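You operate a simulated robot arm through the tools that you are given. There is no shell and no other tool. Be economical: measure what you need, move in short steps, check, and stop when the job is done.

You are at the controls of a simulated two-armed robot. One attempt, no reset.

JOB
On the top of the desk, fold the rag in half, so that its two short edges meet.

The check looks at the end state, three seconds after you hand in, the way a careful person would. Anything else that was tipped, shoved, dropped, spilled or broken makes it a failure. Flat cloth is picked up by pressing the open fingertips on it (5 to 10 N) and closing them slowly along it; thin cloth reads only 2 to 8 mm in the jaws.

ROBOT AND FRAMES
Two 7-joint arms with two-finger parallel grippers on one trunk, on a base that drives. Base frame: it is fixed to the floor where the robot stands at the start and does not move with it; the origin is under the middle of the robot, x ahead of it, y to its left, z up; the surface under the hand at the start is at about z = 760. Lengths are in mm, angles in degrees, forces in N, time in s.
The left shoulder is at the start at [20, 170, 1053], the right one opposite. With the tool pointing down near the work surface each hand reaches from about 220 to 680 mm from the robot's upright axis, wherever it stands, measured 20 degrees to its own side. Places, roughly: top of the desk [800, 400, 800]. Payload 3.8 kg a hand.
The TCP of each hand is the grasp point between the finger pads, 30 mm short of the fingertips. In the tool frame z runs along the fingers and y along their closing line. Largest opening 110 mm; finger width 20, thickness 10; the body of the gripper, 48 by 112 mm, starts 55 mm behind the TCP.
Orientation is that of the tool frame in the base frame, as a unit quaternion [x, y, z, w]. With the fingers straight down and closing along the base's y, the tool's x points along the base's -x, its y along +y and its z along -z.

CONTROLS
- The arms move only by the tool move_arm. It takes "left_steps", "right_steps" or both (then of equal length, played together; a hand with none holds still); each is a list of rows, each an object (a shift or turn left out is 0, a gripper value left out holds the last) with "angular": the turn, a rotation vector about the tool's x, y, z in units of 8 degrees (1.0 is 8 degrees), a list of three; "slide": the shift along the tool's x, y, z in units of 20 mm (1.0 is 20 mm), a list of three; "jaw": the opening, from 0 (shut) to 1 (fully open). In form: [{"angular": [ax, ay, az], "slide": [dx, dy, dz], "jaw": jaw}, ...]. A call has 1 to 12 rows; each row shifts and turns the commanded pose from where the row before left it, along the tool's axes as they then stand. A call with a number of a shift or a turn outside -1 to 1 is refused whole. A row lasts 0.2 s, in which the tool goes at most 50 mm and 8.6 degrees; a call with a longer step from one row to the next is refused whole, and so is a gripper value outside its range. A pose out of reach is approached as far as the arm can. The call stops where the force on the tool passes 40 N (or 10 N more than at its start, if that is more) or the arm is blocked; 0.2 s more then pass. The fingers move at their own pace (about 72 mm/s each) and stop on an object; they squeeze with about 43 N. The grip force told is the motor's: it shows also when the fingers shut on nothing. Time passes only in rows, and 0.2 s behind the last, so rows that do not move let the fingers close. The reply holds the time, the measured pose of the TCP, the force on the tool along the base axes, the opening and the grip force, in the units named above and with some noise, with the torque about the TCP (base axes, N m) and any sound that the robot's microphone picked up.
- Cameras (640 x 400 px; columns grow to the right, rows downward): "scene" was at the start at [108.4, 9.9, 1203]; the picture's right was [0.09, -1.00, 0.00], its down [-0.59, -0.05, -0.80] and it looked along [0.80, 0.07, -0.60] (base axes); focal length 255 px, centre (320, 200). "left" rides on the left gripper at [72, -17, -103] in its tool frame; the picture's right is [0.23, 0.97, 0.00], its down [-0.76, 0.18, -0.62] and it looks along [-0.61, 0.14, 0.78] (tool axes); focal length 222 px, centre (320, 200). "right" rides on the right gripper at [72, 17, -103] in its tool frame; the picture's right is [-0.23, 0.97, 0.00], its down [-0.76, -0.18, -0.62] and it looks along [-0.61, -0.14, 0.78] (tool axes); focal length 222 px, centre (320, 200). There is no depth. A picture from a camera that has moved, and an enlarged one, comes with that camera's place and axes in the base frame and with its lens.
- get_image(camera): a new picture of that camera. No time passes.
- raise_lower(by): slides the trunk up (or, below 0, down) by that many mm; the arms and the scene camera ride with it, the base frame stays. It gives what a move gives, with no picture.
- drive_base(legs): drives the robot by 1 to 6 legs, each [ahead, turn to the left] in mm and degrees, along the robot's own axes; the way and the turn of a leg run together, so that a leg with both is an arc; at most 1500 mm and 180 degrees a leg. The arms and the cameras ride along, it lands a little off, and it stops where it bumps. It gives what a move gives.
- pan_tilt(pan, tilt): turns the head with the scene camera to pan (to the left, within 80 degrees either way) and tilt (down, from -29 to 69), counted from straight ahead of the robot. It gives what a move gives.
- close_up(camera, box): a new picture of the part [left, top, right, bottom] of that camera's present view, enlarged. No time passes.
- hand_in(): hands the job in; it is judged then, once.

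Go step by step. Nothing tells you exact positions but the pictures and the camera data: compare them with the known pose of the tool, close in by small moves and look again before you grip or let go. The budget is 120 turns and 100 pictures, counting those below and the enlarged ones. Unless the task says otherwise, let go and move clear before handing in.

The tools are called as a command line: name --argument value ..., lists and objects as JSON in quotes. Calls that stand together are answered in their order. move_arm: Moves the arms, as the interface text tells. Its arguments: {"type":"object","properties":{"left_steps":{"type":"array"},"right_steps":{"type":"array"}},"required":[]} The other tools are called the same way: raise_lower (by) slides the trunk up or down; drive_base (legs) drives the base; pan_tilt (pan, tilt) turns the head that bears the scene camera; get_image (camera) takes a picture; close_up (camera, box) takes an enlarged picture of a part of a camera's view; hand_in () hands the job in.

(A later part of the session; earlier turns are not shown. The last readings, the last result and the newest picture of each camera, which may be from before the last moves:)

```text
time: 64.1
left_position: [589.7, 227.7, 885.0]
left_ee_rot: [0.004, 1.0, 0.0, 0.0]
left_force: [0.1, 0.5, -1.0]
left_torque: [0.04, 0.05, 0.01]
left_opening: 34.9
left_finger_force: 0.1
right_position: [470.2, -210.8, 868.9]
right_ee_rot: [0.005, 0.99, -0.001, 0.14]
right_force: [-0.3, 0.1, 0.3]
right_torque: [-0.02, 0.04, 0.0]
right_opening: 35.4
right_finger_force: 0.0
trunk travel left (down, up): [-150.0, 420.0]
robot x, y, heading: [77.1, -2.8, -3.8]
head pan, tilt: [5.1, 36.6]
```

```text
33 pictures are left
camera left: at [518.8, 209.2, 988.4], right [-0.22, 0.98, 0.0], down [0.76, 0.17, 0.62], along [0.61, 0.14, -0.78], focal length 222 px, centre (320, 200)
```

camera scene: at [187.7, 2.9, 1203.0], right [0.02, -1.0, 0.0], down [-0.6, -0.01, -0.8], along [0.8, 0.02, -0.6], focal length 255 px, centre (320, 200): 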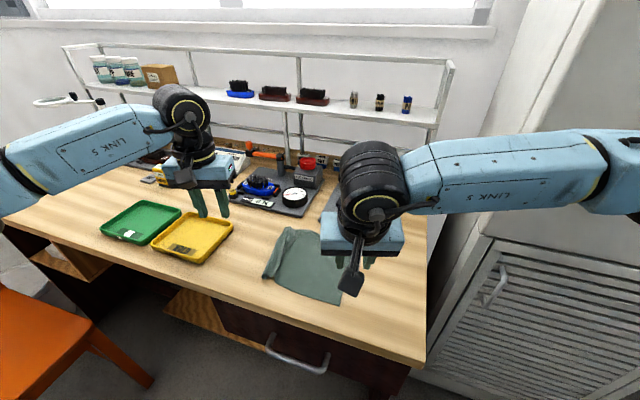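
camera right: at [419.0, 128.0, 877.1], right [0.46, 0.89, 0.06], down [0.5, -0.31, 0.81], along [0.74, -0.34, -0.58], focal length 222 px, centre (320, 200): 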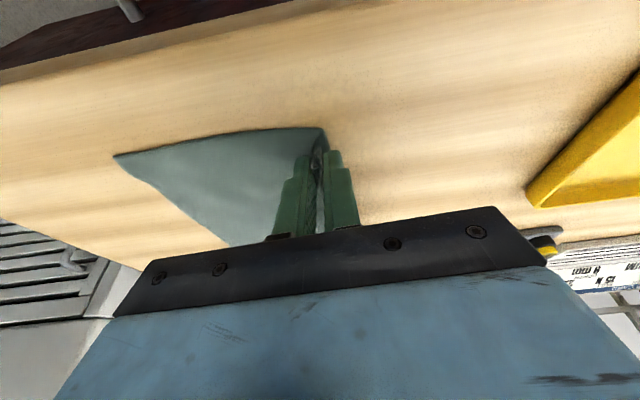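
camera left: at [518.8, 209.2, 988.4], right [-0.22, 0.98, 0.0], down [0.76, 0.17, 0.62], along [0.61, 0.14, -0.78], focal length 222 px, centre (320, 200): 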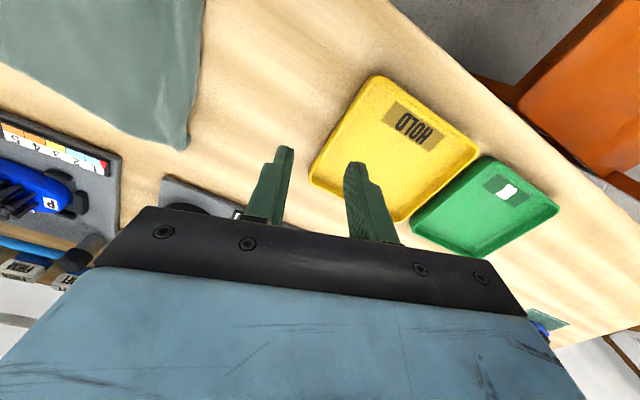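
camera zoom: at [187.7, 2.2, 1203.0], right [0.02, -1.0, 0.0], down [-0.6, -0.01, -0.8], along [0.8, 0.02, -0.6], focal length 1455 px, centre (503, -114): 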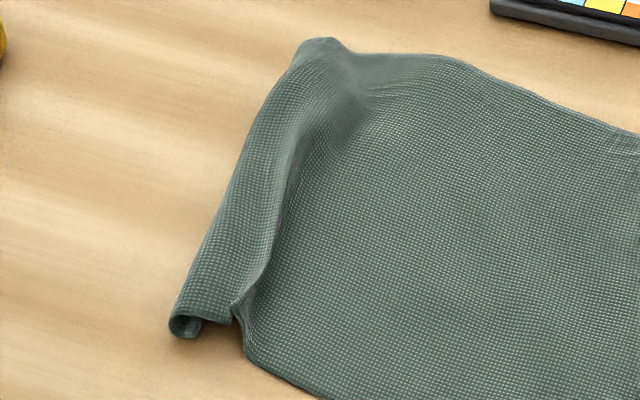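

The left strip has a step about 22 mm in, and its outer edge is curled under because my last motion was toward +y. I'll pinch the step, lift, and lower while moving −y, so the tail trails out flat.

move_arm --left_steps '[{"angular": [0, 0, 0.55]}, {"angular": [0, 0, 0.55]}, {"angular": [0, 0, 0.55]}, {"slide": [-0.468, -0.742, 0.3]}, {"slide": [-0.468, -0.742, 0.3]}, {"slide": [-0.468, -0.742, 0.3]}, {"slide": [-0.468, -0.742, 0.3]}, {"slide": [-0.468, -0.742, 0.3]}, {"slide": [-0.468, -0.742, 0.3]}, {"slide": [-0.468, -0.742, 0.3]}, {"slide": [-0.468, -0.742, 0.3]}, {"slide": [-0.468, -0.742, 0.3]}]' --right_steps '[{"angular": [0.152, 0, 0.529]}, {"angular": [0.152, 0, 0.529]}, {"angular": [0.152, 0, 0.529]}, {"slide": [0.1, 1, 0]}, {"slide": [0.1, 1, 0]}, {"slide": [0.1, 1, 0]}, {"slide": [0.1, 1, 0]}, {"slide": [0.1, 1, 0]}, {"slide": [0.1, 1, 0]}, {"slide": [0.1, 1, 0]}, {"slide": [0.1, 1, 0]}, {"slide": [0.1, 1, 0]}]'

move_arm --right_steps '[{"slide": [0.114, 1, 0.22]}, {"slide": [0.114, 1, 0.22]}, {"slide": [0.114, 1, 0.22]}, {"slide": [0.114, 1, 0.22]}, {"slide": [0.114, 1, 0.22]}, {"slide": [0.114, 1, 0.22]}, {"slide": [0.114, 1, 0.22]}, {}]'

close_up --camera "left" --box '[160, 20, 480, 220]'

close_up --camera "right" --box '[160, 20, 480, 220]'

```text
time: 66.7
left_position: [640.1, 78.3, 832.3]
left_ee_rot: [0.119, 0.993, 0.0, 0.0]
left_force: [-0.5, 0.0, 0.0]
left_torque: [0.02, 0.02, -0.01]
left_opening: 35.1
left_finger_force: 0.0
right_position: [498.0, -33.2, 864.7]
right_ee_rot: [0.117, 0.983, -0.017, 0.139]
right_force: [0.6, -0.4, -1.0]
right_torque: [0.01, 0.0, -0.02]
right_opening: 35.5
right_finger_force: 0.1
trunk travel left (down, up): [-150.0, 420.0]
robot x, y, heading: [79.3, -1.1, -3.6]
head pan, tilt: [5.1, 36.6]
```

```text
time: 68.5
left_position: [640.5, 78.9, 831.4]
left_ee_rot: [0.119, 0.993, 0.001, 0.0]
left_force: [0.7, -0.4, -0.1]
left_torque: [-0.01, 0.02, 0.0]
left_opening: 35.3
left_finger_force: 0.0
right_position: [524.0, 106.0, 828.2]
right_ee_rot: [0.118, 0.983, -0.017, 0.139]
right_force: [0.7, -1.0, -0.5]
right_torque: [0.01, 0.01, 0.01]
right_opening: 35.3
right_finger_force: 0.0
trunk travel left (down, up): [-150.0, 420.0]
robot x, y, heading: [82.5, -1.3, -4.1]
head pan, tilt: [5.1, 36.6]
```

```text
2.00 times, centred on (320, 120) of left
camera zoom: at [567.4, 78.1, 934.8], right [0.01, 1.0, 0.0], down [0.78, -0.01, 0.62], along [0.62, -0.01, -0.78], focal length 444 px, centre (320, 360)
```

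zoom: 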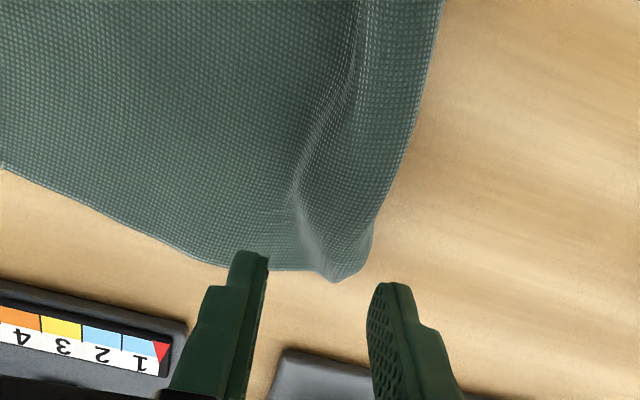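

```text
2.00 times, centred on (320, 120) of right
camera zoom: at [432.9, 145.9, 908.1], right [0.44, 0.89, 0.06], down [0.5, -0.31, 0.81], along [0.74, -0.33, -0.58], focal length 444 px, centre (320, 360)
```

zoom: 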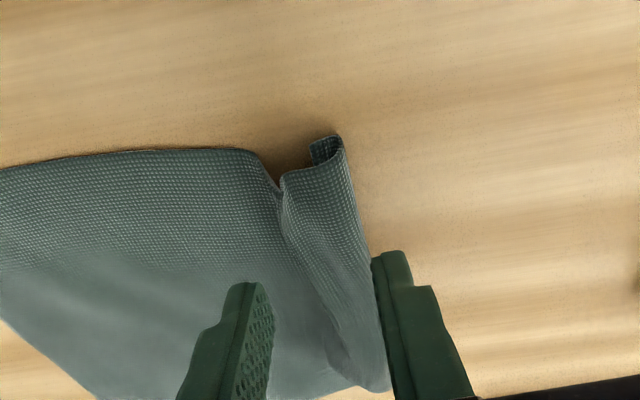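

move_arm --left_steps '[{"slide": [0, -0.4, 0.3], "jaw": 0.22}, {"slide": [0, -0.33, 0.5]}, {"slide": [0, 0, 0.6]}, {"slide": [0, 0, 0.35]}, {"slide": [0, 0, 0.2]}, {"jaw": 0.18}, {"jaw": 0.14}, {"jaw": 0.1}, {"jaw": 0.06}, {"jaw": 0}, {}, {}]' --right_steps '[{"slide": [0.1, -0.2, 0.3], "jaw": 0.22}, {"slide": [0.14, -0.17, 0.5]}, {"slide": [0.14, 0, 0.5]}, {"slide": [0.07, 0, 0.25]}, {"slide": [0.04, 0, 0.13]}, {"jaw": 0.18}, {"jaw": 0.14}, {"jaw": 0.1}, {"jaw": 0.06}, {"jaw": 0}, {}, {}]'

move_arm --left_steps '[{"slide": [0, 0, -0.7]}, {"slide": [0, 0, -0.7]}, {"slide": [0, 0, -0.7]}, {"slide": [0, 0, -0.7]}, {}]' --right_steps '[{"slide": [-0.193, 0, -0.673]}, {"slide": [-0.193, 0, -0.673]}, {"slide": [-0.193, 0, -0.673]}, {"slide": [-0.193, 0, -0.673]}, {}]'

close_up --camera "right" --box '[160, 20, 480, 220]'

close_up --camera "left" --box '[160, 20, 480, 220]'

```text
time: 71.1
left_position: [636.9, 62.9, 792.5]
left_ee_rot: [0.12, 0.993, 0.0, 0.0]
left_force: [-0.3, -0.5, -0.6]
left_torque: [-0.01, 0.03, -0.01]
left_opening: 0.0
left_finger_force: 37.5
right_position: [520.4, 98.2, 794.8]
right_ee_rot: [0.118, 0.983, -0.017, 0.137]
right_force: [0.7, 0.3, 1.6]
right_torque: [0.0, 0.01, -0.02]
right_opening: 1.9
right_finger_force: 42.3
trunk travel left (down, up): [-150.0, 420.0]
robot x, y, heading: [83.1, 3.0, -3.9]
head pan, tilt: [5.1, 36.6]
```

```text
time: 72.3
left_position: [637.4, 62.2, 847.9]
left_ee_rot: [0.119, 0.993, 0.0, -0.001]
left_force: [0.0, 0.2, -0.4]
left_torque: [-0.01, 0.0, -0.01]
left_opening: 0.0
left_finger_force: 38.2
right_position: [522.1, 97.6, 849.7]
right_ee_rot: [0.119, 0.983, -0.017, 0.138]
right_force: [0.1, -0.1, -0.4]
right_torque: [0.01, 0.0, -0.01]
right_opening: 2.0
right_finger_force: 42.1
trunk travel left (down, up): [-150.0, 420.0]
robot x, y, heading: [78.2, -0.3, -3.8]
head pan, tilt: [5.1, 36.6]
```

```text
2.00 times, centred on (320, 120) of right
camera zoom: at [431.5, 137.9, 929.9], right [0.44, 0.89, 0.06], down [0.5, -0.31, 0.81], along [0.74, -0.33, -0.58], focal length 444 px, centre (320, 360)
```

zoom: 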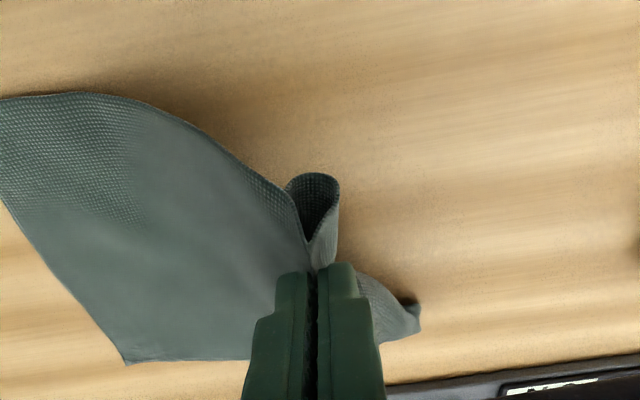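

```text
2.00 times, centred on (320, 120) of left
camera zoom: at [564.8, 62.6, 951.2], right [0.01, 1.0, 0.0], down [0.78, -0.01, 0.62], along [0.62, -0.01, -0.78], focal length 444 px, centre (320, 360)
```

zoom: 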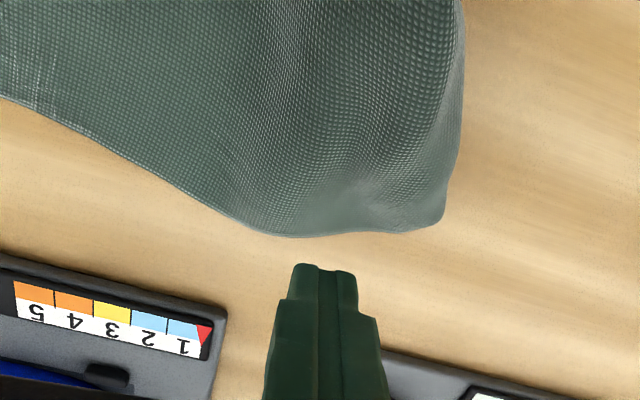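

The left hand missed and the right hand pinched the tucked tail as well. I'll put it down with a little −y motion, release, and look.

move_arm --left_steps '[{"slide": [0, 0, -1]}, {"slide": [0, 0.6, 0]}, {"slide": [0, 0.6, 0]}, {"slide": [0, 0.6, 0]}, {}, {}, {}, {}, {}, {}, {}, {}]' --right_steps '[{"slide": [0.0, -0.3, 0]}, {"slide": [0.193, -0.2, 0.673]}, {"slide": [0.193, -0.2, 0.673]}, {"slide": [0.193, -0.2, 0.673]}, {"slide": [0.14, -0.2, 0.5]}, {"jaw": 0.06}, {"jaw": 0.12}, {"jaw": 0.2}, {"slide": [-0.138, 0, -0.48]}, {"slide": [-0.276, 0, -0.96]}, {"slide": [-0.276, 0, -0.96]}, {}]'

close_up --camera "right" --box '[160, 20, 480, 220]'

close_up --camera "left" --box '[120, 0, 440, 200]'

```text
time: 74.9
left_position: [644.9, 99.0, 869.4]
left_ee_rot: [0.119, 0.993, 0.0, 0.0]
left_force: [-0.6, -0.4, -0.7]
left_torque: [-0.02, 0.02, 0.03]
left_opening: 0.1
left_finger_force: 37.9
right_position: [516.0, 75.6, 848.1]
right_ee_rot: [0.118, 0.983, -0.016, 0.138]
right_force: [-0.1, 0.1, -0.4]
right_torque: [0.01, 0.02, 0.02]
right_opening: 22.0
right_finger_force: 0.0
trunk travel left (down, up): [-150.0, 420.0]
robot x, y, heading: [80.4, 0.1, -4.1]
head pan, tilt: [5.1, 36.6]
```

```text
2.00 times, centred on (320, 120) of right
camera zoom: at [426.4, 115.9, 927.9], right [0.44, 0.89, 0.06], down [0.5, -0.31, 0.81], along [0.74, -0.33, -0.58], focal length 444 px, centre (320, 360)
```

zoom: 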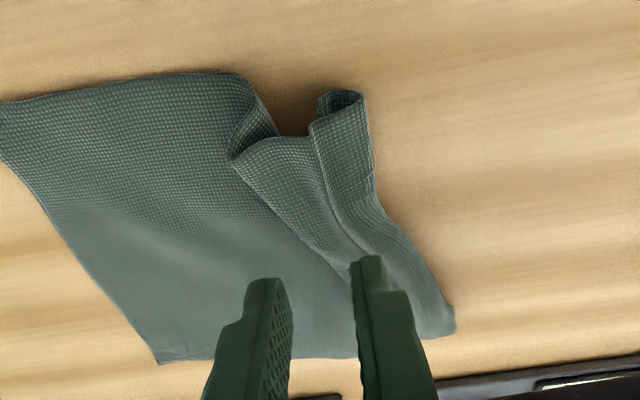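

```text
2.00 times, centred on (280, 100) of left
camera zoom: at [572.8, 98.3, 971.6], right [0.01, 1.0, 0.0], down [0.78, -0.01, 0.62], along [0.62, -0.01, -0.78], focal length 444 px, centre (400, 400)
```

zoom: 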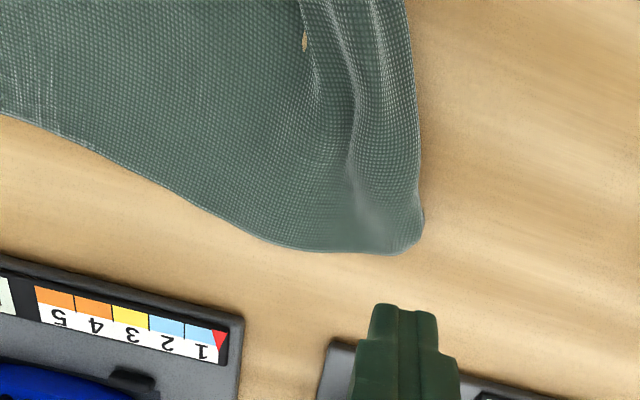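

I'll try rolling the tuck out: press closed fingertips on top of the curled strip, which pins the tail on the desk, and drag −y.

move_arm --left_steps '[{"slide": [0.545, -0.185, 0]}, {"slide": [0.545, -0.185, 0]}, {"slide": [0, 0, 0.87]}, {"slide": [0, 0, 0.87]}, {"slide": [0, 0, 0.87]}, {"slide": [0, 0, 0.86]}, {"slide": [0, 0, 0.15]}, {}]' --right_steps '[{"slide": [0.223, 0.535, -0.064], "jaw": 0}, {"slide": [0.223, 0.535, -0.064]}, {"slide": [0.166, 0, 0.577]}, {"slide": [0.166, 0, 0.577]}, {"slide": [0.166, 0, 0.577]}, {"slide": [0.166, 0, 0.577]}, {"slide": [0.04, 0, 0.144]}, {}]'

move_arm --left_steps '[{"slide": [0, 0, 0.1]}, {"slide": [0, 0, 0.1]}]' --right_steps '[{"slide": [0.02, 0, 0.08]}, {"slide": [0.02, 0, 0.08]}]'

```text
time: 76.7
left_position: [623.4, 96.1, 796.3]
left_ee_rot: [0.119, 0.993, 0.0, 0.0]
left_force: [8.3, 0.0, 14.5]
left_torque: [0.07, 2.14, -0.14]
left_opening: 0.0
left_finger_force: 37.3
right_position: [511.8, 98.0, 796.2]
right_ee_rot: [0.117, 0.983, -0.018, 0.137]
right_force: [-8.3, -0.8, -13.7]
right_torque: [-0.02, -0.6, 0.05]
right_opening: 0.2
right_finger_force: 37.4
trunk travel left (down, up): [-150.0, 420.0]
robot x, y, heading: [78.6, -0.5, -3.9]
head pan, tilt: [5.1, 36.6]
```

```text
time: 77.3
left_position: [622.3, 96.5, 795.2]
left_ee_rot: [0.119, 0.993, 0.0, 0.001]
left_force: [16.3, 2.8, 27.3]
left_torque: [0.07, 3.96, -0.36]
left_opening: 0.0
left_finger_force: 38.1
right_position: [513.3, 99.2, 793.9]
right_ee_rot: [0.117, 0.983, -0.017, 0.139]
right_force: [-14.7, -1.0, -14.8]
right_torque: [0.01, -1.15, 0.08]
right_opening: 0.0
right_finger_force: 37.0
trunk travel left (down, up): [-150.0, 420.0]
robot x, y, heading: [77.8, -0.6, -3.9]
head pan, tilt: [5.1, 36.6]
```

The hands touch each other again, so I'll separate them.

move_arm --left_steps '[{"slide": [0, 0, -0.5]}, {"slide": [-0.5, 0, 0]}, {"slide": [-0.3, 0, 0.25]}, {"slide": [0, 0, 0.15]}, {}]' --right_steps '[{"slide": [0, 0, 0]}, {}, {}, {}, {}]'

```text
time: 78.5
left_position: [637.6, 91.4, 794.3]
left_ee_rot: [0.119, 0.993, 0.0, -0.001]
left_force: [-0.8, -0.9, 0.7]
left_torque: [0.01, 0.03, 0.01]
left_opening: 0.0
left_finger_force: 37.5
right_position: [514.0, 98.1, 794.1]
right_ee_rot: [0.118, 0.983, -0.016, 0.139]
right_force: [0.9, 0.6, 1.8]
right_torque: [0.02, 0.0, -0.03]
right_opening: 0.0
right_finger_force: 37.8
trunk travel left (down, up): [-150.0, 420.0]
robot x, y, heading: [81.2, -1.6, -3.8]
head pan, tilt: [5.1, 36.6]
```

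move_arm --left_steps '[{"slide": [0, 0, 0.12]}, {"slide": [0, -0.2, 0]}, {"slide": [0, -0.2, 0]}, {"slide": [0, -0.2, 0]}, {"slide": [0, -0.2, 0]}, {"slide": [0, -0.2, 0]}, {"slide": [0, -0.2, 0]}, {"slide": [0, -0.2, 0]}, {"slide": [0, -0.2, 0]}]' --right_steps '[{"slide": [0.03, 0, 0.12]}, {"slide": [0, -0.2, 0]}, {"slide": [0, -0.2, 0]}, {"slide": [0, -0.2, 0]}, {"slide": [0, -0.2, 0]}, {"slide": [0, -0.2, 0]}, {"slide": [0, -0.2, 0]}, {"slide": [0, -0.2, 0]}, {"slide": [0, -0.2, 0]}]'

close_up --camera "right" --box '[160, 20, 480, 220]'

close_up --camera "left" --box '[160, 0, 480, 200]'

```text
time: 80.5
left_position: [629.6, 61.7, 791.8]
left_ee_rot: [0.12, 0.993, 0.001, 0.001]
left_force: [0.8, 2.4, 9.9]
left_torque: [0.14, 0.05, -0.03]
left_opening: 0.0
left_finger_force: 37.8
right_position: [505.5, 67.8, 793.5]
right_ee_rot: [0.118, 0.983, -0.016, 0.14]
right_force: [1.9, 6.1, 23.3]
right_torque: [0.08, -0.05, -0.03]
right_opening: 0.1
right_finger_force: 37.2
trunk travel left (down, up): [-150.0, 420.0]
robot x, y, heading: [82.7, -0.8, -4.0]
head pan, tilt: [5.1, 36.6]
```

```text
2.00 times, centred on (320, 120) of right
camera zoom: at [413.5, 108.8, 872.9], right [0.44, 0.89, 0.07], down [0.5, -0.31, 0.81], along [0.74, -0.33, -0.58], focal length 444 px, centre (320, 360)
```

zoom: 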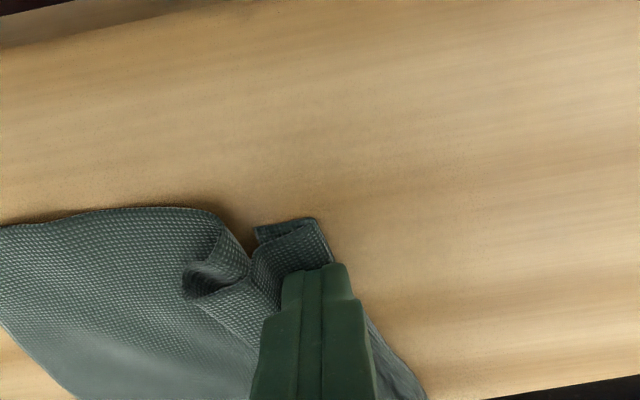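

```text
2.00 times, centred on (320, 100) of left
camera zoom: at [556.5, 61.6, 895.1], right [0.01, 1.0, 0.0], down [0.78, -0.01, 0.63], along [0.62, -0.01, -0.78], focal length 444 px, centre (320, 400)
```

zoom: 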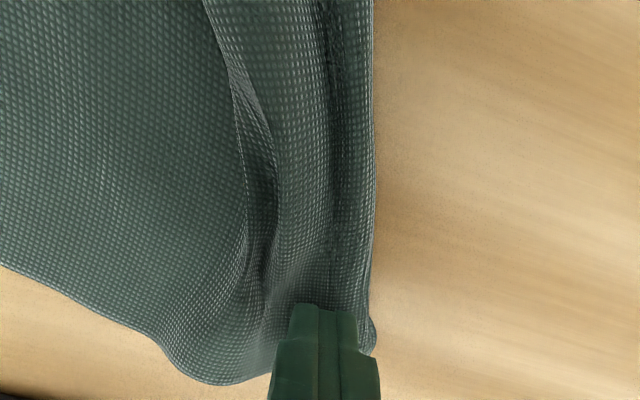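

move_arm --left_steps '[{"slide": [0, 0, -0.8]}, {"slide": [0, 0, -1]}, {"slide": [0, 0, -1]}, {"slide": [0, 1, -0.5]}, {"slide": [0, 1, 0]}, {"slide": [0, 1, 0]}, {"slide": [0, 1, 0]}, {}, {}, {}, {}, {}]' --right_steps '[{"slide": [-0.22, 0, -0.77]}, {"slide": [-0.276, 0, -0.96]}, {"slide": [-0.276, 0, -0.96]}, {"slide": [0, -1, 0]}, {"slide": [0, -1, 0]}, {"slide": [0, -1, 0]}, {"slide": [0, -1, 0]}, {"slide": [0, -1, 0]}, {"slide": [0, -1, 0]}, {"slide": [0, -1, 0]}, {"slide": [0, -1, 0]}, {"slide": [0, -1, 0]}]'

move_arm --right_steps '[{"slide": [0, -1, 0]}, {"slide": [0, -1, 0]}, {"slide": [0, -1, 0]}, {"slide": [0, -1, 0]}, {"slide": [0, -1, 0]}, {}]'

close_up --camera "scene" --box '[240, 205, 400, 305]'

```text
time: 83.1
left_position: [649.2, 138.8, 857.9]
left_ee_rot: [0.119, 0.993, 0.0, 0.0]
left_force: [0.3, 0.5, -0.8]
left_torque: [-0.01, 0.0, 0.02]
left_opening: 0.0
left_finger_force: 37.9
right_position: [461.5, -107.0, 848.8]
right_ee_rot: [0.118, 0.983, -0.016, 0.138]
right_force: [-0.1, -0.1, 0.4]
right_torque: [0.01, -0.01, -0.03]
right_opening: 0.0
right_finger_force: 37.4
trunk travel left (down, up): [-150.0, 420.0]
robot x, y, heading: [80.6, 0.5, -3.8]
head pan, tilt: [5.1, 36.6]
```

```text
time: 84.5
left_position: [649.9, 139.5, 857.1]
left_ee_rot: [0.119, 0.993, 0.0, -0.001]
left_force: [-0.5, -0.7, -0.2]
left_torque: [0.0, 0.01, 0.01]
left_opening: 0.0
left_finger_force: 38.0
right_position: [439.4, -203.4, 847.8]
right_ee_rot: [0.118, 0.983, -0.017, 0.139]
right_force: [-1.0, -0.6, -0.8]
right_torque: [0.0, -0.02, 0.03]
right_opening: 0.0
right_finger_force: 37.7
trunk travel left (down, up): [-150.0, 420.0]
robot x, y, heading: [77.5, -0.2, -3.7]
head pan, tilt: [5.1, 36.6]
```

```text
4.00 times, centred on (320, 255) of scene
camera zoom: at [187.9, 2.5, 1203.0], right [0.02, -1.0, 0.0], down [-0.6, -0.01, -0.8], along [0.8, 0.02, -0.6], focal length 1018 px, centre (320, -20)
```

zoom: 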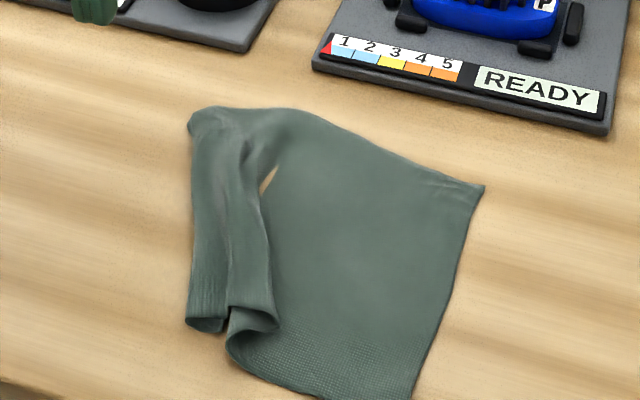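

I have a cleaner idea. I'll first pull the near-left corner out to remove the S-fold. Then I'll pinch the rag along its midline with both hands, lift it so both halves hang together, and lay it down already folded. First, the right hand takes the near-left corner.

move_arm --right_steps '[{"slide": [0.05, 1, 0], "jaw": 0.36}, {"slide": [0.05, 1, 0]}, {"slide": [0.05, 1, 0]}, {"slide": [0.05, 1, 0]}, {"slide": [0.05, 1, 0]}, {"slide": [0.05, 1, 0]}, {"slide": [0.05, 1, 0]}, {"slide": [0.05, 1, 0]}, {"slide": [0.05, 1, 0]}, {"slide": [0.05, 1, 0]}, {"slide": [0.05, 1, 0]}, {"slide": [0.05, 1, 0]}]'

move_arm --right_steps '[{"slide": [0, 0.95, 0]}, {"slide": [0, 0.95, 0]}, {"slide": [0.138, 0, 0.48]}, {"slide": [0.138, 0, 0.48]}, {"slide": [0.138, 0, 0.48]}, {}]'

close_up --camera "right" --box '[160, 20, 480, 220]'

```text
time: 87.1
left_position: [648.8, 140.0, 857.8]
left_ee_rot: [0.119, 0.993, 0.0, 0.0]
left_force: [-0.5, 0.1, -1.1]
left_torque: [0.01, 0.03, -0.01]
left_opening: 0.0
left_finger_force: 37.5
right_position: [485.7, 31.7, 842.7]
right_ee_rot: [0.12, 0.983, -0.017, 0.138]
right_force: [-0.4, 1.1, -0.1]
right_torque: [0.02, -0.01, -0.03]
right_opening: 39.8
right_finger_force: 0.0
trunk travel left (down, up): [-150.0, 420.0]
robot x, y, heading: [75.9, 1.9, -4.0]
head pan, tilt: [5.1, 36.6]
```

```text
time: 88.5
left_position: [649.1, 140.4, 858.1]
left_ee_rot: [0.119, 0.993, 0.0, 0.0]
left_force: [1.0, -0.5, 0.5]
left_torque: [0.0, -0.01, 0.01]
left_opening: 0.0
left_finger_force: 37.5
right_position: [494.0, 70.0, 813.0]
right_ee_rot: [0.119, 0.983, -0.017, 0.138]
right_force: [0.0, 0.4, -0.2]
right_torque: [0.0, 0.01, 0.0]
right_opening: 40.0
right_finger_force: 0.1
trunk travel left (down, up): [-150.0, 420.0]
robot x, y, heading: [80.7, 3.4, -3.9]
head pan, tilt: [5.1, 36.6]
```

```text
2.00 times, centred on (320, 120) of right
camera zoom: at [403.2, 110.0, 893.6], right [0.44, 0.89, 0.06], down [0.5, -0.31, 0.81], along [0.74, -0.33, -0.58], focal length 444 px, centre (320, 360)
```

zoom: 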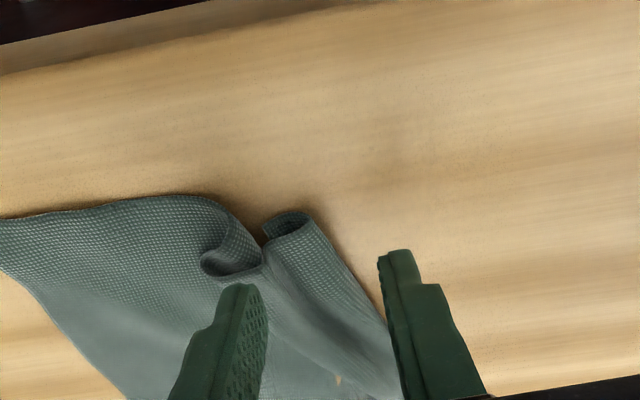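

move_arm --right_steps '[{"slide": [0.138, 0, 0.48]}, {"slide": [0.12, 0, 0.4]}, {"slide": [0, 0, 0.05]}, {"jaw": 0.28}, {"jaw": 0.2}, {"jaw": 0.14}, {"jaw": 0.08}, {"jaw": 0}, {}, {"slide": [-0.08, 0, -0.288]}, {}]'

move_arm --right_steps '[{"slide": [-0.1, 0.4, -0.1]}, {"slide": [-0.1, 0.4, 0]}, {"slide": [-0.1, 0.4, 0]}, {"slide": [-0.1, 0.4, 0]}, {"slide": [-0.1, 0.4, 0]}, {"slide": [-0.1, 0.4, 0]}, {}]'

close_up --camera "right" --box '[160, 20, 480, 220]'

```text
time: 90.9
left_position: [648.9, 140.7, 858.0]
left_ee_rot: [0.119, 0.993, 0.0, 0.001]
left_force: [-0.6, -0.5, 0.4]
left_torque: [-0.01, 0.0, -0.02]
left_opening: 0.0
left_finger_force: 37.1
right_position: [493.8, 70.0, 801.0]
right_ee_rot: [0.118, 0.983, -0.016, 0.138]
right_force: [0.2, -0.3, 0.1]
right_torque: [-0.02, 0.01, -0.02]
right_opening: 1.7
right_finger_force: 41.6
trunk travel left (down, up): [-150.0, 420.0]
robot x, y, heading: [77.7, -4.4, -4.1]
head pan, tilt: [5.1, 36.6]
```

```text
time: 92.5
left_position: [649.6, 140.3, 858.5]
left_ee_rot: [0.119, 0.993, 0.0, 0.0]
left_force: [-0.5, -0.5, -0.2]
left_torque: [-0.03, 0.02, 0.04]
left_opening: 0.0
left_finger_force: 37.8
right_position: [515.2, 112.3, 806.4]
right_ee_rot: [0.118, 0.983, -0.017, 0.138]
right_force: [0.5, -1.2, -1.0]
right_torque: [-0.02, 0.0, 0.03]
right_opening: 1.8
right_finger_force: 41.3
trunk travel left (down, up): [-150.0, 420.0]
robot x, y, heading: [78.4, 1.5, -4.1]
head pan, tilt: [5.1, 36.6]
```

```text
2.00 times, centred on (320, 120) of right
camera zoom: at [424.1, 153.1, 885.9], right [0.44, 0.89, 0.06], down [0.5, -0.31, 0.81], along [0.74, -0.33, -0.58], focal length 444 px, centre (320, 360)
```

zoom: 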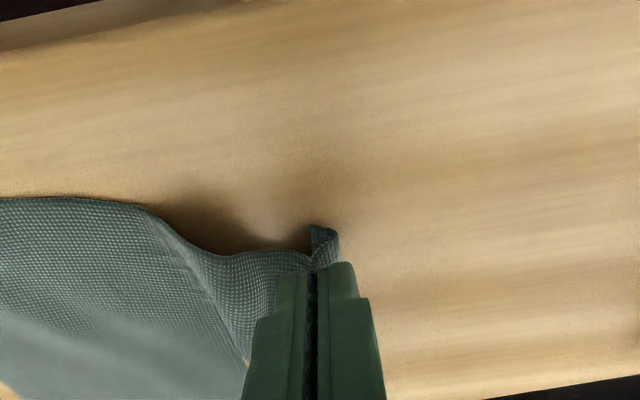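

The S-fold has been pulled out. I'll pull a bit more, lower, let go, and view the whole rag.

move_arm --right_steps '[{"slide": [-0.02, 0.4, 0.1]}, {"slide": [0.05, 0.1, 0.2]}, {"slide": [0.05, 0, 0.2]}, {"jaw": 0.1}, {"jaw": 0.2}, {"jaw": 0.3}, {"slide": [-0.22, 0, -0.77]}, {"slide": [-0.276, 0, -0.96]}, {"slide": [-0.276, 0, -0.96]}, {"slide": [0, -1, 0]}, {"slide": [0, -1, 0]}, {"slide": [0, -1, 0]}]'

move_arm --right_steps '[{"slide": [0, -1, 0]}, {"slide": [0, -1, 0]}, {"slide": [0, -1, 0]}, {"slide": [0, -1, 0]}, {"slide": [0, -1, 0]}, {"slide": [0, -1, 0]}, {"slide": [0, -1, 0]}, {"slide": [0, -1, 0]}, {"slide": [0, -1, 0]}, {"slide": [0, -1, 0]}, {"slide": [0, -1, 0]}, {"slide": [0, -1, 0]}]'

close_up --camera "scene" --box '[230, 205, 390, 305]'

```text
time: 95.1
left_position: [649.4, 140.1, 857.1]
left_ee_rot: [0.119, 0.993, 0.0, 0.0]
left_force: [-0.1, -0.1, 0.6]
left_torque: [-0.01, -0.02, -0.01]
left_opening: 0.0
left_finger_force: 38.3
right_position: [505.7, 62.7, 850.6]
right_ee_rot: [0.118, 0.983, -0.017, 0.138]
right_force: [0.7, -0.5, -0.5]
right_torque: [0.0, 0.01, 0.03]
right_opening: 32.8
right_finger_force: 0.1
trunk travel left (down, up): [-150.0, 420.0]
robot x, y, heading: [82.4, -2.9, -3.9]
head pan, tilt: [5.1, 36.6]
```

```text
time: 97.7
left_position: [648.9, 140.0, 857.5]
left_ee_rot: [0.119, 0.993, 0.0, 0.0]
left_force: [-0.7, -0.5, 0.1]
left_torque: [0.0, 0.0, -0.04]
left_opening: 0.3
left_finger_force: 38.2
right_position: [447.4, -167.7, 852.5]
right_ee_rot: [0.118, 0.983, -0.016, 0.138]
right_force: [0.1, -0.4, -0.7]
right_torque: [-0.04, -0.03, -0.02]
right_opening: 33.1
right_finger_force: 0.1
trunk travel left (down, up): [-150.0, 420.0]
robot x, y, heading: [82.0, 1.9, -3.7]
head pan, tilt: [5.1, 36.6]
```

```text
4.00 times, centred on (310, 255) of scene
camera zoom: at [187.7, 2.1, 1203.0], right [0.02, -1.0, 0.0], down [-0.6, -0.01, -0.8], along [0.8, 0.02, -0.6], focal length 1018 px, centre (360, -20)
```

zoom: 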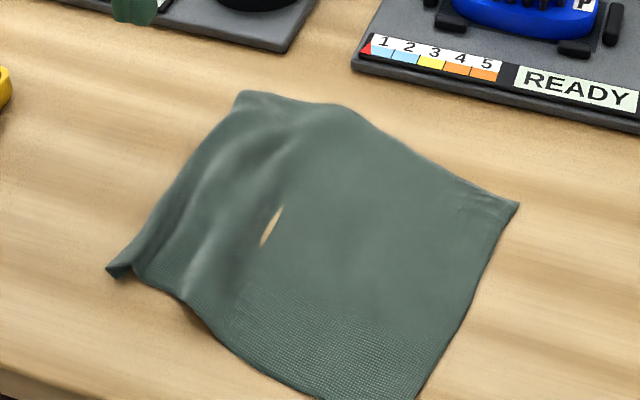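

The rag is nearly flat now, with corners at about (520,144), (658,90), (571,−76) and (451,−16). Measured 97.5 mm from the clean right edge, the midline runs from (491,73) to (615,11). Both hands go to hover over it, turned to match.

move_arm --left_steps '[{"angular": [0, 0, 0.533], "jaw": 0.27}, {"angular": [0, 0, 0.533]}, {"angular": [0, 0, 0.533]}, {"slide": [-0.094, -0.726, 0.18]}, {"slide": [-0.094, -0.726, 0.18]}, {"slide": [-0.094, -0.726, 0.18]}, {"slide": [-0.094, -0.726, 0.18]}, {"slide": [-0.094, -0.726, 0.18]}, {"slide": [-0.094, -0.726, 0.18]}, {"slide": [-0.094, -0.726, 0.18]}, {"slide": [-0.094, -0.726, 0.18]}, {"slide": [-0.094, -0.726, 0.18]}]' --right_steps '[{"angular": [0.147, 0, 0.513], "jaw": 0.27}, {"angular": [0.147, 0, 0.513]}, {"angular": [0.147, 0, 0.513]}, {"slide": [0.3, 0.98, 0]}, {"slide": [0.3, 0.98, 0]}, {"slide": [0.3, 0.98, 0]}, {"slide": [0.3, 0.98, 0]}, {"slide": [0.3, 0.98, 0]}, {"slide": [0.3, 0.98, 0]}, {"slide": [0.3, 0.98, 0]}, {"slide": [0.3, 0.98, 0]}, {"slide": [0.3, 0.98, 0]}]'

move_arm --right_steps '[{"slide": [0.293, 0.967, 0.133]}, {"slide": [0.293, 0.967, 0.133]}, {"slide": [0.293, 0.967, 0.133]}, {}]'

get_image --camera "left"

get_image --camera "right"

```text
time: 100.3
left_position: [606.6, 14.0, 824.8]
left_ee_rot: [0.229, 0.973, 0.0, 0.0]
left_force: [0.6, 0.2, 0.4]
left_torque: [-0.03, -0.04, 0.03]
left_opening: 29.9
left_finger_force: 0.1
right_position: [479.5, 10.5, 836.7]
right_ee_rot: [0.228, 0.964, -0.031, 0.136]
right_force: [-0.4, -0.7, 0.6]
right_torque: [-0.02, -0.01, -0.02]
right_opening: 29.9
right_finger_force: 0.1
trunk travel left (down, up): [-150.0, 420.0]
robot x, y, heading: [71.6, -1.0, -4.2]
head pan, tilt: [5.1, 36.6]
```

```text
time: 101.3
left_position: [607.0, 14.0, 825.4]
left_ee_rot: [0.229, 0.973, 0.0, 0.0]
left_force: [0.1, 0.1, -0.2]
left_torque: [0.03, 0.04, -0.02]
left_opening: 29.6
left_finger_force: 0.1
right_position: [492.8, 69.9, 825.2]
right_ee_rot: [0.227, 0.964, -0.032, 0.135]
right_force: [0.4, -0.1, 0.9]
right_torque: [-0.01, 0.01, -0.01]
right_opening: 29.9
right_finger_force: 0.0
trunk travel left (down, up): [-150.0, 420.0]
robot x, y, heading: [75.1, -1.2, -3.9]
head pan, tilt: [5.1, 36.6]
```

```text
20 pictures are left
camera left: at [535.6, 30.6, 927.8], right [0.23, 0.97, 0.0], down [0.76, -0.18, 0.62], along [0.61, -0.14, -0.78], focal length 222 px, centre (320, 200)
```

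left: 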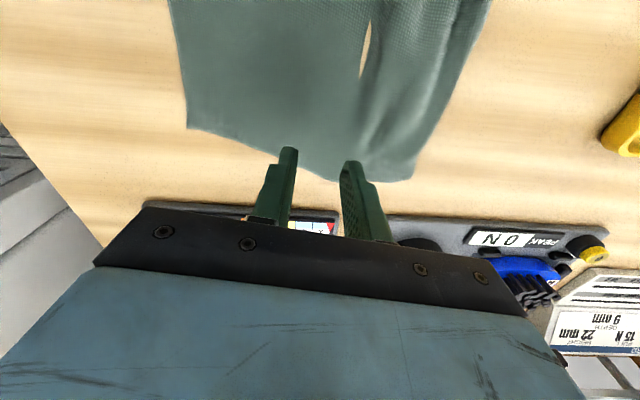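

```text
19 pictures are left
camera right: at [412.6, 129.1, 904.8], right [0.63, 0.77, 0.06], down [0.42, -0.41, 0.81], along [0.65, -0.48, -0.58], focal length 222 px, centre (320, 200)
```

right: 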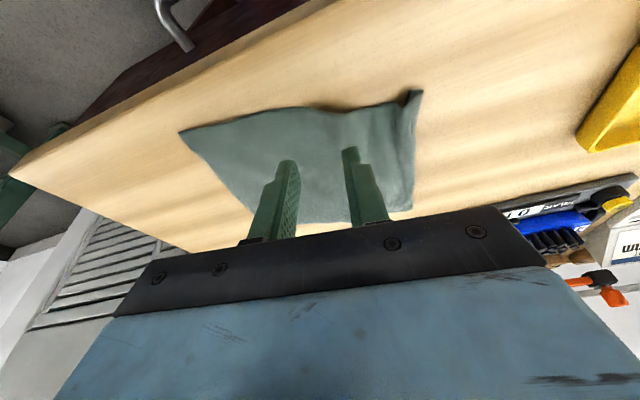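

From the wrist cameras NR is about (434,−34), so the midline really runs from (478,52) to (616,4), at 19°. I'll correct the hands and descend to light contact.

move_arm --left_steps '[{"angular": [0, 0, -0.47]}, {"angular": [0, 0, -0.47]}, {"slide": [0.1, -0.3, 0]}, {}, {"slide": [0, 0, 0.5]}, {"slide": [0, 0, 0.5]}, {"slide": [0, 0, 0.35]}, {"slide": [0, 0, 0.25]}, {"slide": [0, 0, 0.08]}, {}]' --right_steps '[{"angular": [-0.13, 0, -0.45]}, {"angular": [-0.13, 0, -0.45]}, {"slide": [0.1, -0.53, -0.03]}, {"slide": [0.1, -0.53, -0.03]}, {"slide": [0.138, 0, 0.48]}, {"slide": [0.138, 0, 0.48]}, {"slide": [0.08, 0, 0.29]}, {"slide": [0.055, 0, 0.19]}, {"slide": [0.02, 0, 0.07]}, {}]'

```text
time: 103.5
left_position: [602.2, 9.6, 791.6]
left_ee_rot: [0.165, 0.986, 0.0, 0.0]
left_force: [-0.2, 0.1, 0.1]
left_torque: [0.0, -0.04, 0.02]
left_opening: 29.6
left_finger_force: 0.1
right_position: [482.1, 51.7, 792.1]
right_ee_rot: [0.164, 0.976, -0.023, 0.138]
right_force: [1.2, 0.3, 4.3]
right_torque: [0.01, -0.05, -0.03]
right_opening: 29.9
right_finger_force: 0.1
trunk travel left (down, up): [-150.0, 420.0]
robot x, y, heading: [79.7, -2.8, -4.1]
head pan, tilt: [5.1, 36.6]
```

move_arm --left_steps '[{"slide": [0, 0, 0.06]}, {"slide": [0, 0, 0.05]}, {}]' --right_steps '[{"slide": [0, 0, 0.03]}, {}, {}]'

```text
time: 104.3
left_position: [602.4, 9.9, 790.4]
left_ee_rot: [0.165, 0.986, 0.0, 0.001]
left_force: [-1.2, 1.8, 8.7]
left_torque: [-0.07, 0.03, -0.03]
left_opening: 29.4
left_finger_force: 0.1
right_position: [482.6, 51.4, 792.6]
right_ee_rot: [0.163, 0.977, -0.022, 0.139]
right_force: [0.9, 0.4, 6.0]
right_torque: [0.02, -0.06, -0.02]
right_opening: 29.7
right_finger_force: 0.6
trunk travel left (down, up): [-150.0, 420.0]
robot x, y, heading: [78.0, -1.0, -3.9]
head pan, tilt: [5.1, 36.6]
```

Contact is good at 8.7 N and 6 N. I'll close slowly.

move_arm --left_steps '[{"jaw": 0.24}, {"jaw": 0.21}, {"jaw": 0.18}, {"jaw": 0.15}, {"jaw": 0.12}, {"jaw": 0.09}, {"jaw": 0.06}, {"jaw": 0.03}, {"jaw": 0}, {}, {}]' --right_steps '[{"jaw": 0.24}, {"jaw": 0.21}, {"jaw": 0.18}, {"jaw": 0.15}, {"jaw": 0.12}, {"jaw": 0.09}, {"jaw": 0.06}, {"jaw": 0.03}, {"jaw": 0}, {}, {}]'

```text
time: 106.7
left_position: [602.5, 10.2, 791.3]
left_ee_rot: [0.165, 0.986, 0.0, 0.001]
left_force: [0.2, 0.8, 19.2]
left_torque: [-0.06, -0.09, 0.02]
left_opening: 2.2
left_finger_force: 41.6
right_position: [480.6, 51.9, 793.3]
right_ee_rot: [0.164, 0.976, -0.023, 0.138]
right_force: [1.1, 1.2, 6.6]
right_torque: [0.0, -0.03, -0.03]
right_opening: 2.2
right_finger_force: 42.4
trunk travel left (down, up): [-150.0, 420.0]
robot x, y, heading: [78.5, -0.7, -3.8]
head pan, tilt: [5.1, 36.6]
```

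Both are gripped on the midline. I'll lift straight up 120 mm so both halves hang.

move_arm --left_steps '[{"slide": [0, 0, -0.5]}, {"slide": [0, 0, -0.5]}, {"slide": [0, 0, -0.5]}, {"slide": [0, 0, -0.5]}, {"slide": [0, 0, -0.5]}, {"slide": [0, 0, -0.5]}, {"slide": [0, 0, -0.6]}, {"slide": [0, 0, -0.6]}, {"slide": [0, 0, -0.6]}, {"slide": [0, 0, -0.6]}, {"slide": [0, 0, -0.6]}, {}]' --right_steps '[{"slide": [-0.138, 0, -0.48]}, {"slide": [-0.138, 0, -0.48]}, {"slide": [-0.138, 0, -0.48]}, {"slide": [-0.138, 0, -0.48]}, {"slide": [-0.138, 0, -0.48]}, {"slide": [-0.138, 0, -0.48]}, {"slide": [-0.166, 0, -0.577]}, {"slide": [-0.166, 0, -0.577]}, {"slide": [-0.166, 0, -0.577]}, {"slide": [-0.166, 0, -0.577]}, {"slide": [-0.166, 0, -0.577]}, {}]'

get_image --camera "left"

get_image --camera "right"

```text
time: 109.3
left_position: [602.3, 8.8, 910.0]
left_ee_rot: [0.166, 0.986, 0.0, 0.0]
left_force: [-0.4, 0.0, -0.4]
left_torque: [0.02, 0.0, 0.0]
left_opening: 1.9
left_finger_force: 42.1
right_position: [481.1, 50.8, 909.8]
right_ee_rot: [0.164, 0.977, -0.023, 0.137]
right_force: [1.1, -0.8, 0.2]
right_torque: [-0.01, -0.02, 0.01]
right_opening: 2.4
right_finger_force: 42.5
trunk travel left (down, up): [-150.0, 420.0]
robot x, y, heading: [78.3, 0.0, -3.9]
head pan, tilt: [5.1, 36.6]
```

```text
18 pictures are left
camera left: at [530.8, 16.4, 1012.2], right [0.1, 0.99, 0.0], down [0.78, -0.08, 0.62], along [0.62, -0.06, -0.78], focal length 222 px, centre (320, 200)
```

left: 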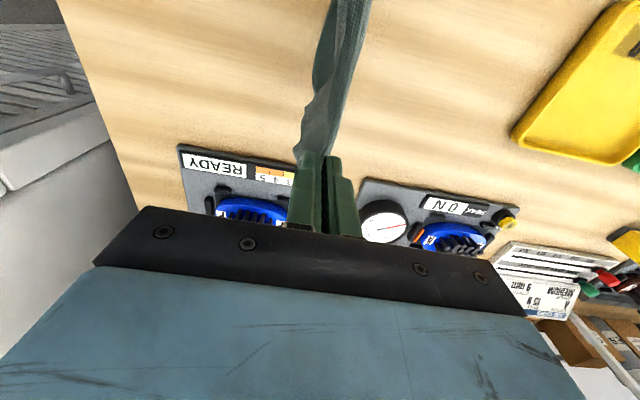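

```text
17 pictures are left
camera right: at [395.8, 99.0, 991.6], right [0.52, 0.85, 0.06], down [0.47, -0.35, 0.81], along [0.71, -0.39, -0.58], focal length 222 px, centre (320, 200)
```

right: 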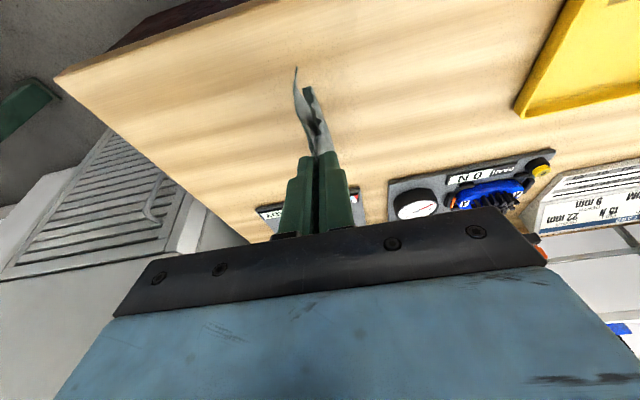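

It hangs folded over the midline. I'll check the two hanging edges.

close_up --camera "right" --box '[256, 50, 376, 170]'

close_up --camera "scene" --box '[220, 120, 380, 260]'

```text
3.33 times, centred on (316, 110) of right
camera zoom: at [395.8, 99.0, 991.6], right [0.52, 0.85, 0.06], down [0.47, -0.35, 0.81], along [0.71, -0.39, -0.58], focal length 740 px, centre (333, 500)
```

zoom: 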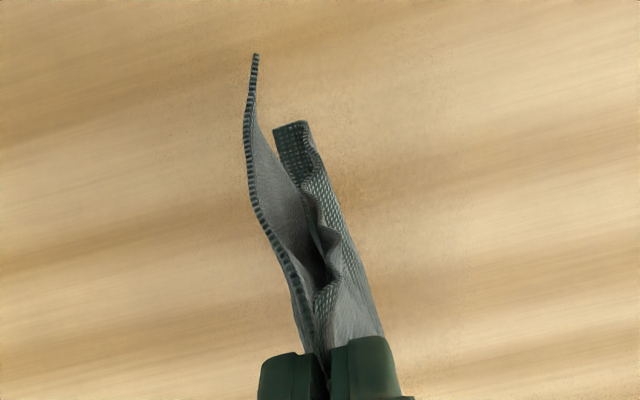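

```text
2.86 times, centred on (300, 190) of scene
camera zoom: at [187.9, 2.4, 1203.0], right [0.02, -1.0, 0.0], down [-0.6, -0.01, -0.8], along [0.8, 0.02, -0.6], focal length 727 px, centre (377, 229)
```

zoom: 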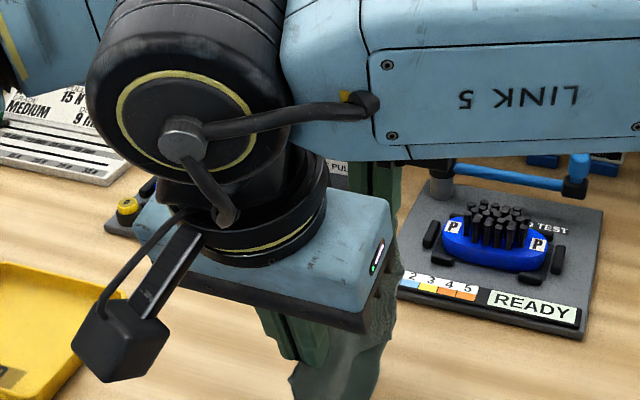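

The left half's lower strip at the near side is still turned out and wavy. I'll shake it gently while it's in the air to loosen that.

move_arm --left_steps '[{"slide": [0, 0, -1]}, {"slide": [0, 0, -1]}, {"slide": [0, 1, 0]}, {"slide": [0, -1, 0]}, {"slide": [0, -1, 0]}, {"slide": [0, 1, 0]}, {"slide": [0, 0, 1]}, {"slide": [0, 0, -1]}, {"slide": [0, 0, 1]}, {"slide": [0, 0, -1]}, {}, {}]' --right_steps '[{"slide": [-0.276, 0, -0.961]}, {"slide": [-0.276, 0, -0.961]}, {"slide": [0, 1, 0]}, {"slide": [0, -1, 0]}, {"slide": [0, -1, 0]}, {"slide": [0, 1, 0]}, {"slide": [0.276, 0, 0.961]}, {"slide": [-0.276, 0, -0.961]}, {"slide": [0.276, 0, 0.961]}, {"slide": [-0.276, 0, -0.961]}, {}, {}]'

move_arm --left_steps '[{"slide": [0, 1, 0]}, {"slide": [0, -1, 0]}, {"slide": [0, -1, 0]}, {"slide": [0, 1, 0]}, {"slide": [0, 0, 1]}, {"slide": [0, 0, -1]}, {"slide": [0, 0, 1]}, {"slide": [0, 0, -1]}, {}, {}]' --right_steps '[{"slide": [0, 1, 0]}, {"slide": [0, -1, 0]}, {"slide": [0, -1, 0]}, {"slide": [0, 1, 0]}, {"slide": [0.276, 0, 0.961]}, {"slide": [-0.276, 0, -0.961]}, {"slide": [0.276, 0, 0.961]}, {"slide": [-0.276, 0, -0.961]}, {}, {}]'

close_up --camera "right" --box '[256, 50, 376, 170]'

close_up --camera "left" --box '[240, 0, 440, 160]'

```text
time: 111.9
left_position: [603.0, 9.7, 949.6]
left_ee_rot: [0.165, 0.986, 0.0, 0.0]
left_force: [-0.5, -0.6, 1.3]
left_torque: [0.01, 0.04, -0.02]
left_opening: 2.1
left_finger_force: 42.6
right_position: [483.2, 51.2, 954.6]
right_ee_rot: [0.164, 0.977, -0.023, 0.137]
right_force: [-0.5, -0.1, -0.9]
right_torque: [0.01, 0.01, 0.0]
right_opening: 2.1
right_finger_force: 41.7
trunk travel left (down, up): [-150.0, 420.0]
robot x, y, heading: [77.2, 1.6, -4.0]
head pan, tilt: [5.1, 36.6]
```

```text
time: 114.1
left_position: [603.1, 10.7, 949.8]
left_ee_rot: [0.165, 0.986, 0.0, 0.0]
left_force: [0.2, -0.2, 0.0]
left_torque: [0.0, 0.01, 0.0]
left_opening: 2.0
left_finger_force: 41.8
right_position: [482.1, 51.2, 952.4]
right_ee_rot: [0.163, 0.977, -0.024, 0.138]
right_force: [-0.3, 0.2, -0.5]
right_torque: [-0.01, -0.01, -0.04]
right_opening: 2.1
right_finger_force: 41.7
trunk travel left (down, up): [-150.0, 420.0]
robot x, y, heading: [78.2, -0.9, -3.7]
head pan, tilt: [5.1, 36.6]
```

```text
3.33 times, centred on (316, 110) of right
camera zoom: at [396.1, 100.4, 1031.8], right [0.52, 0.85, 0.06], down [0.47, -0.35, 0.81], along [0.71, -0.39, -0.58], focal length 740 px, centre (333, 500)
```

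zoom: 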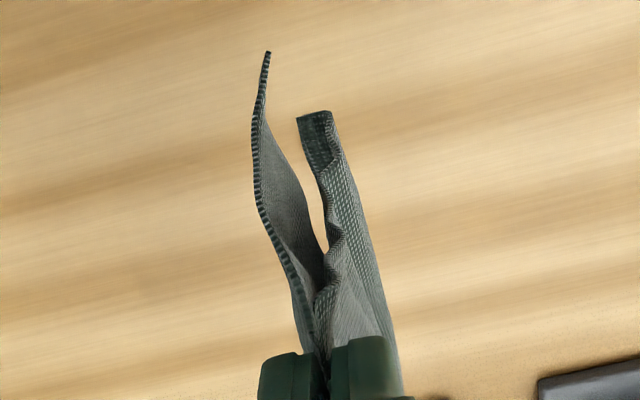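

```text
2.50 times, centred on (340, 80) of left
camera zoom: at [530.6, 16.4, 1052.6], right [0.1, 0.99, 0.0], down [0.78, -0.08, 0.62], along [0.62, -0.06, -0.78], focal length 555 px, centre (270, 500)
```

zoom: 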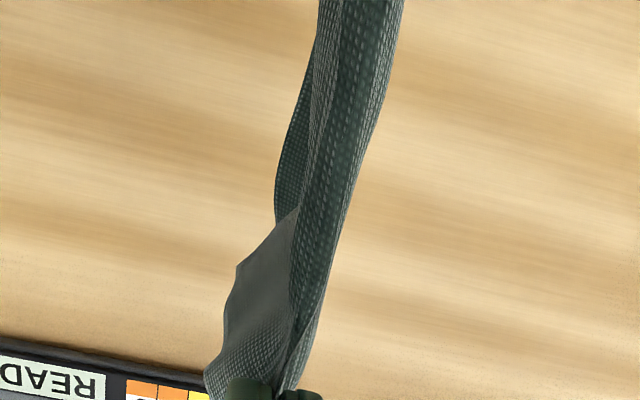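

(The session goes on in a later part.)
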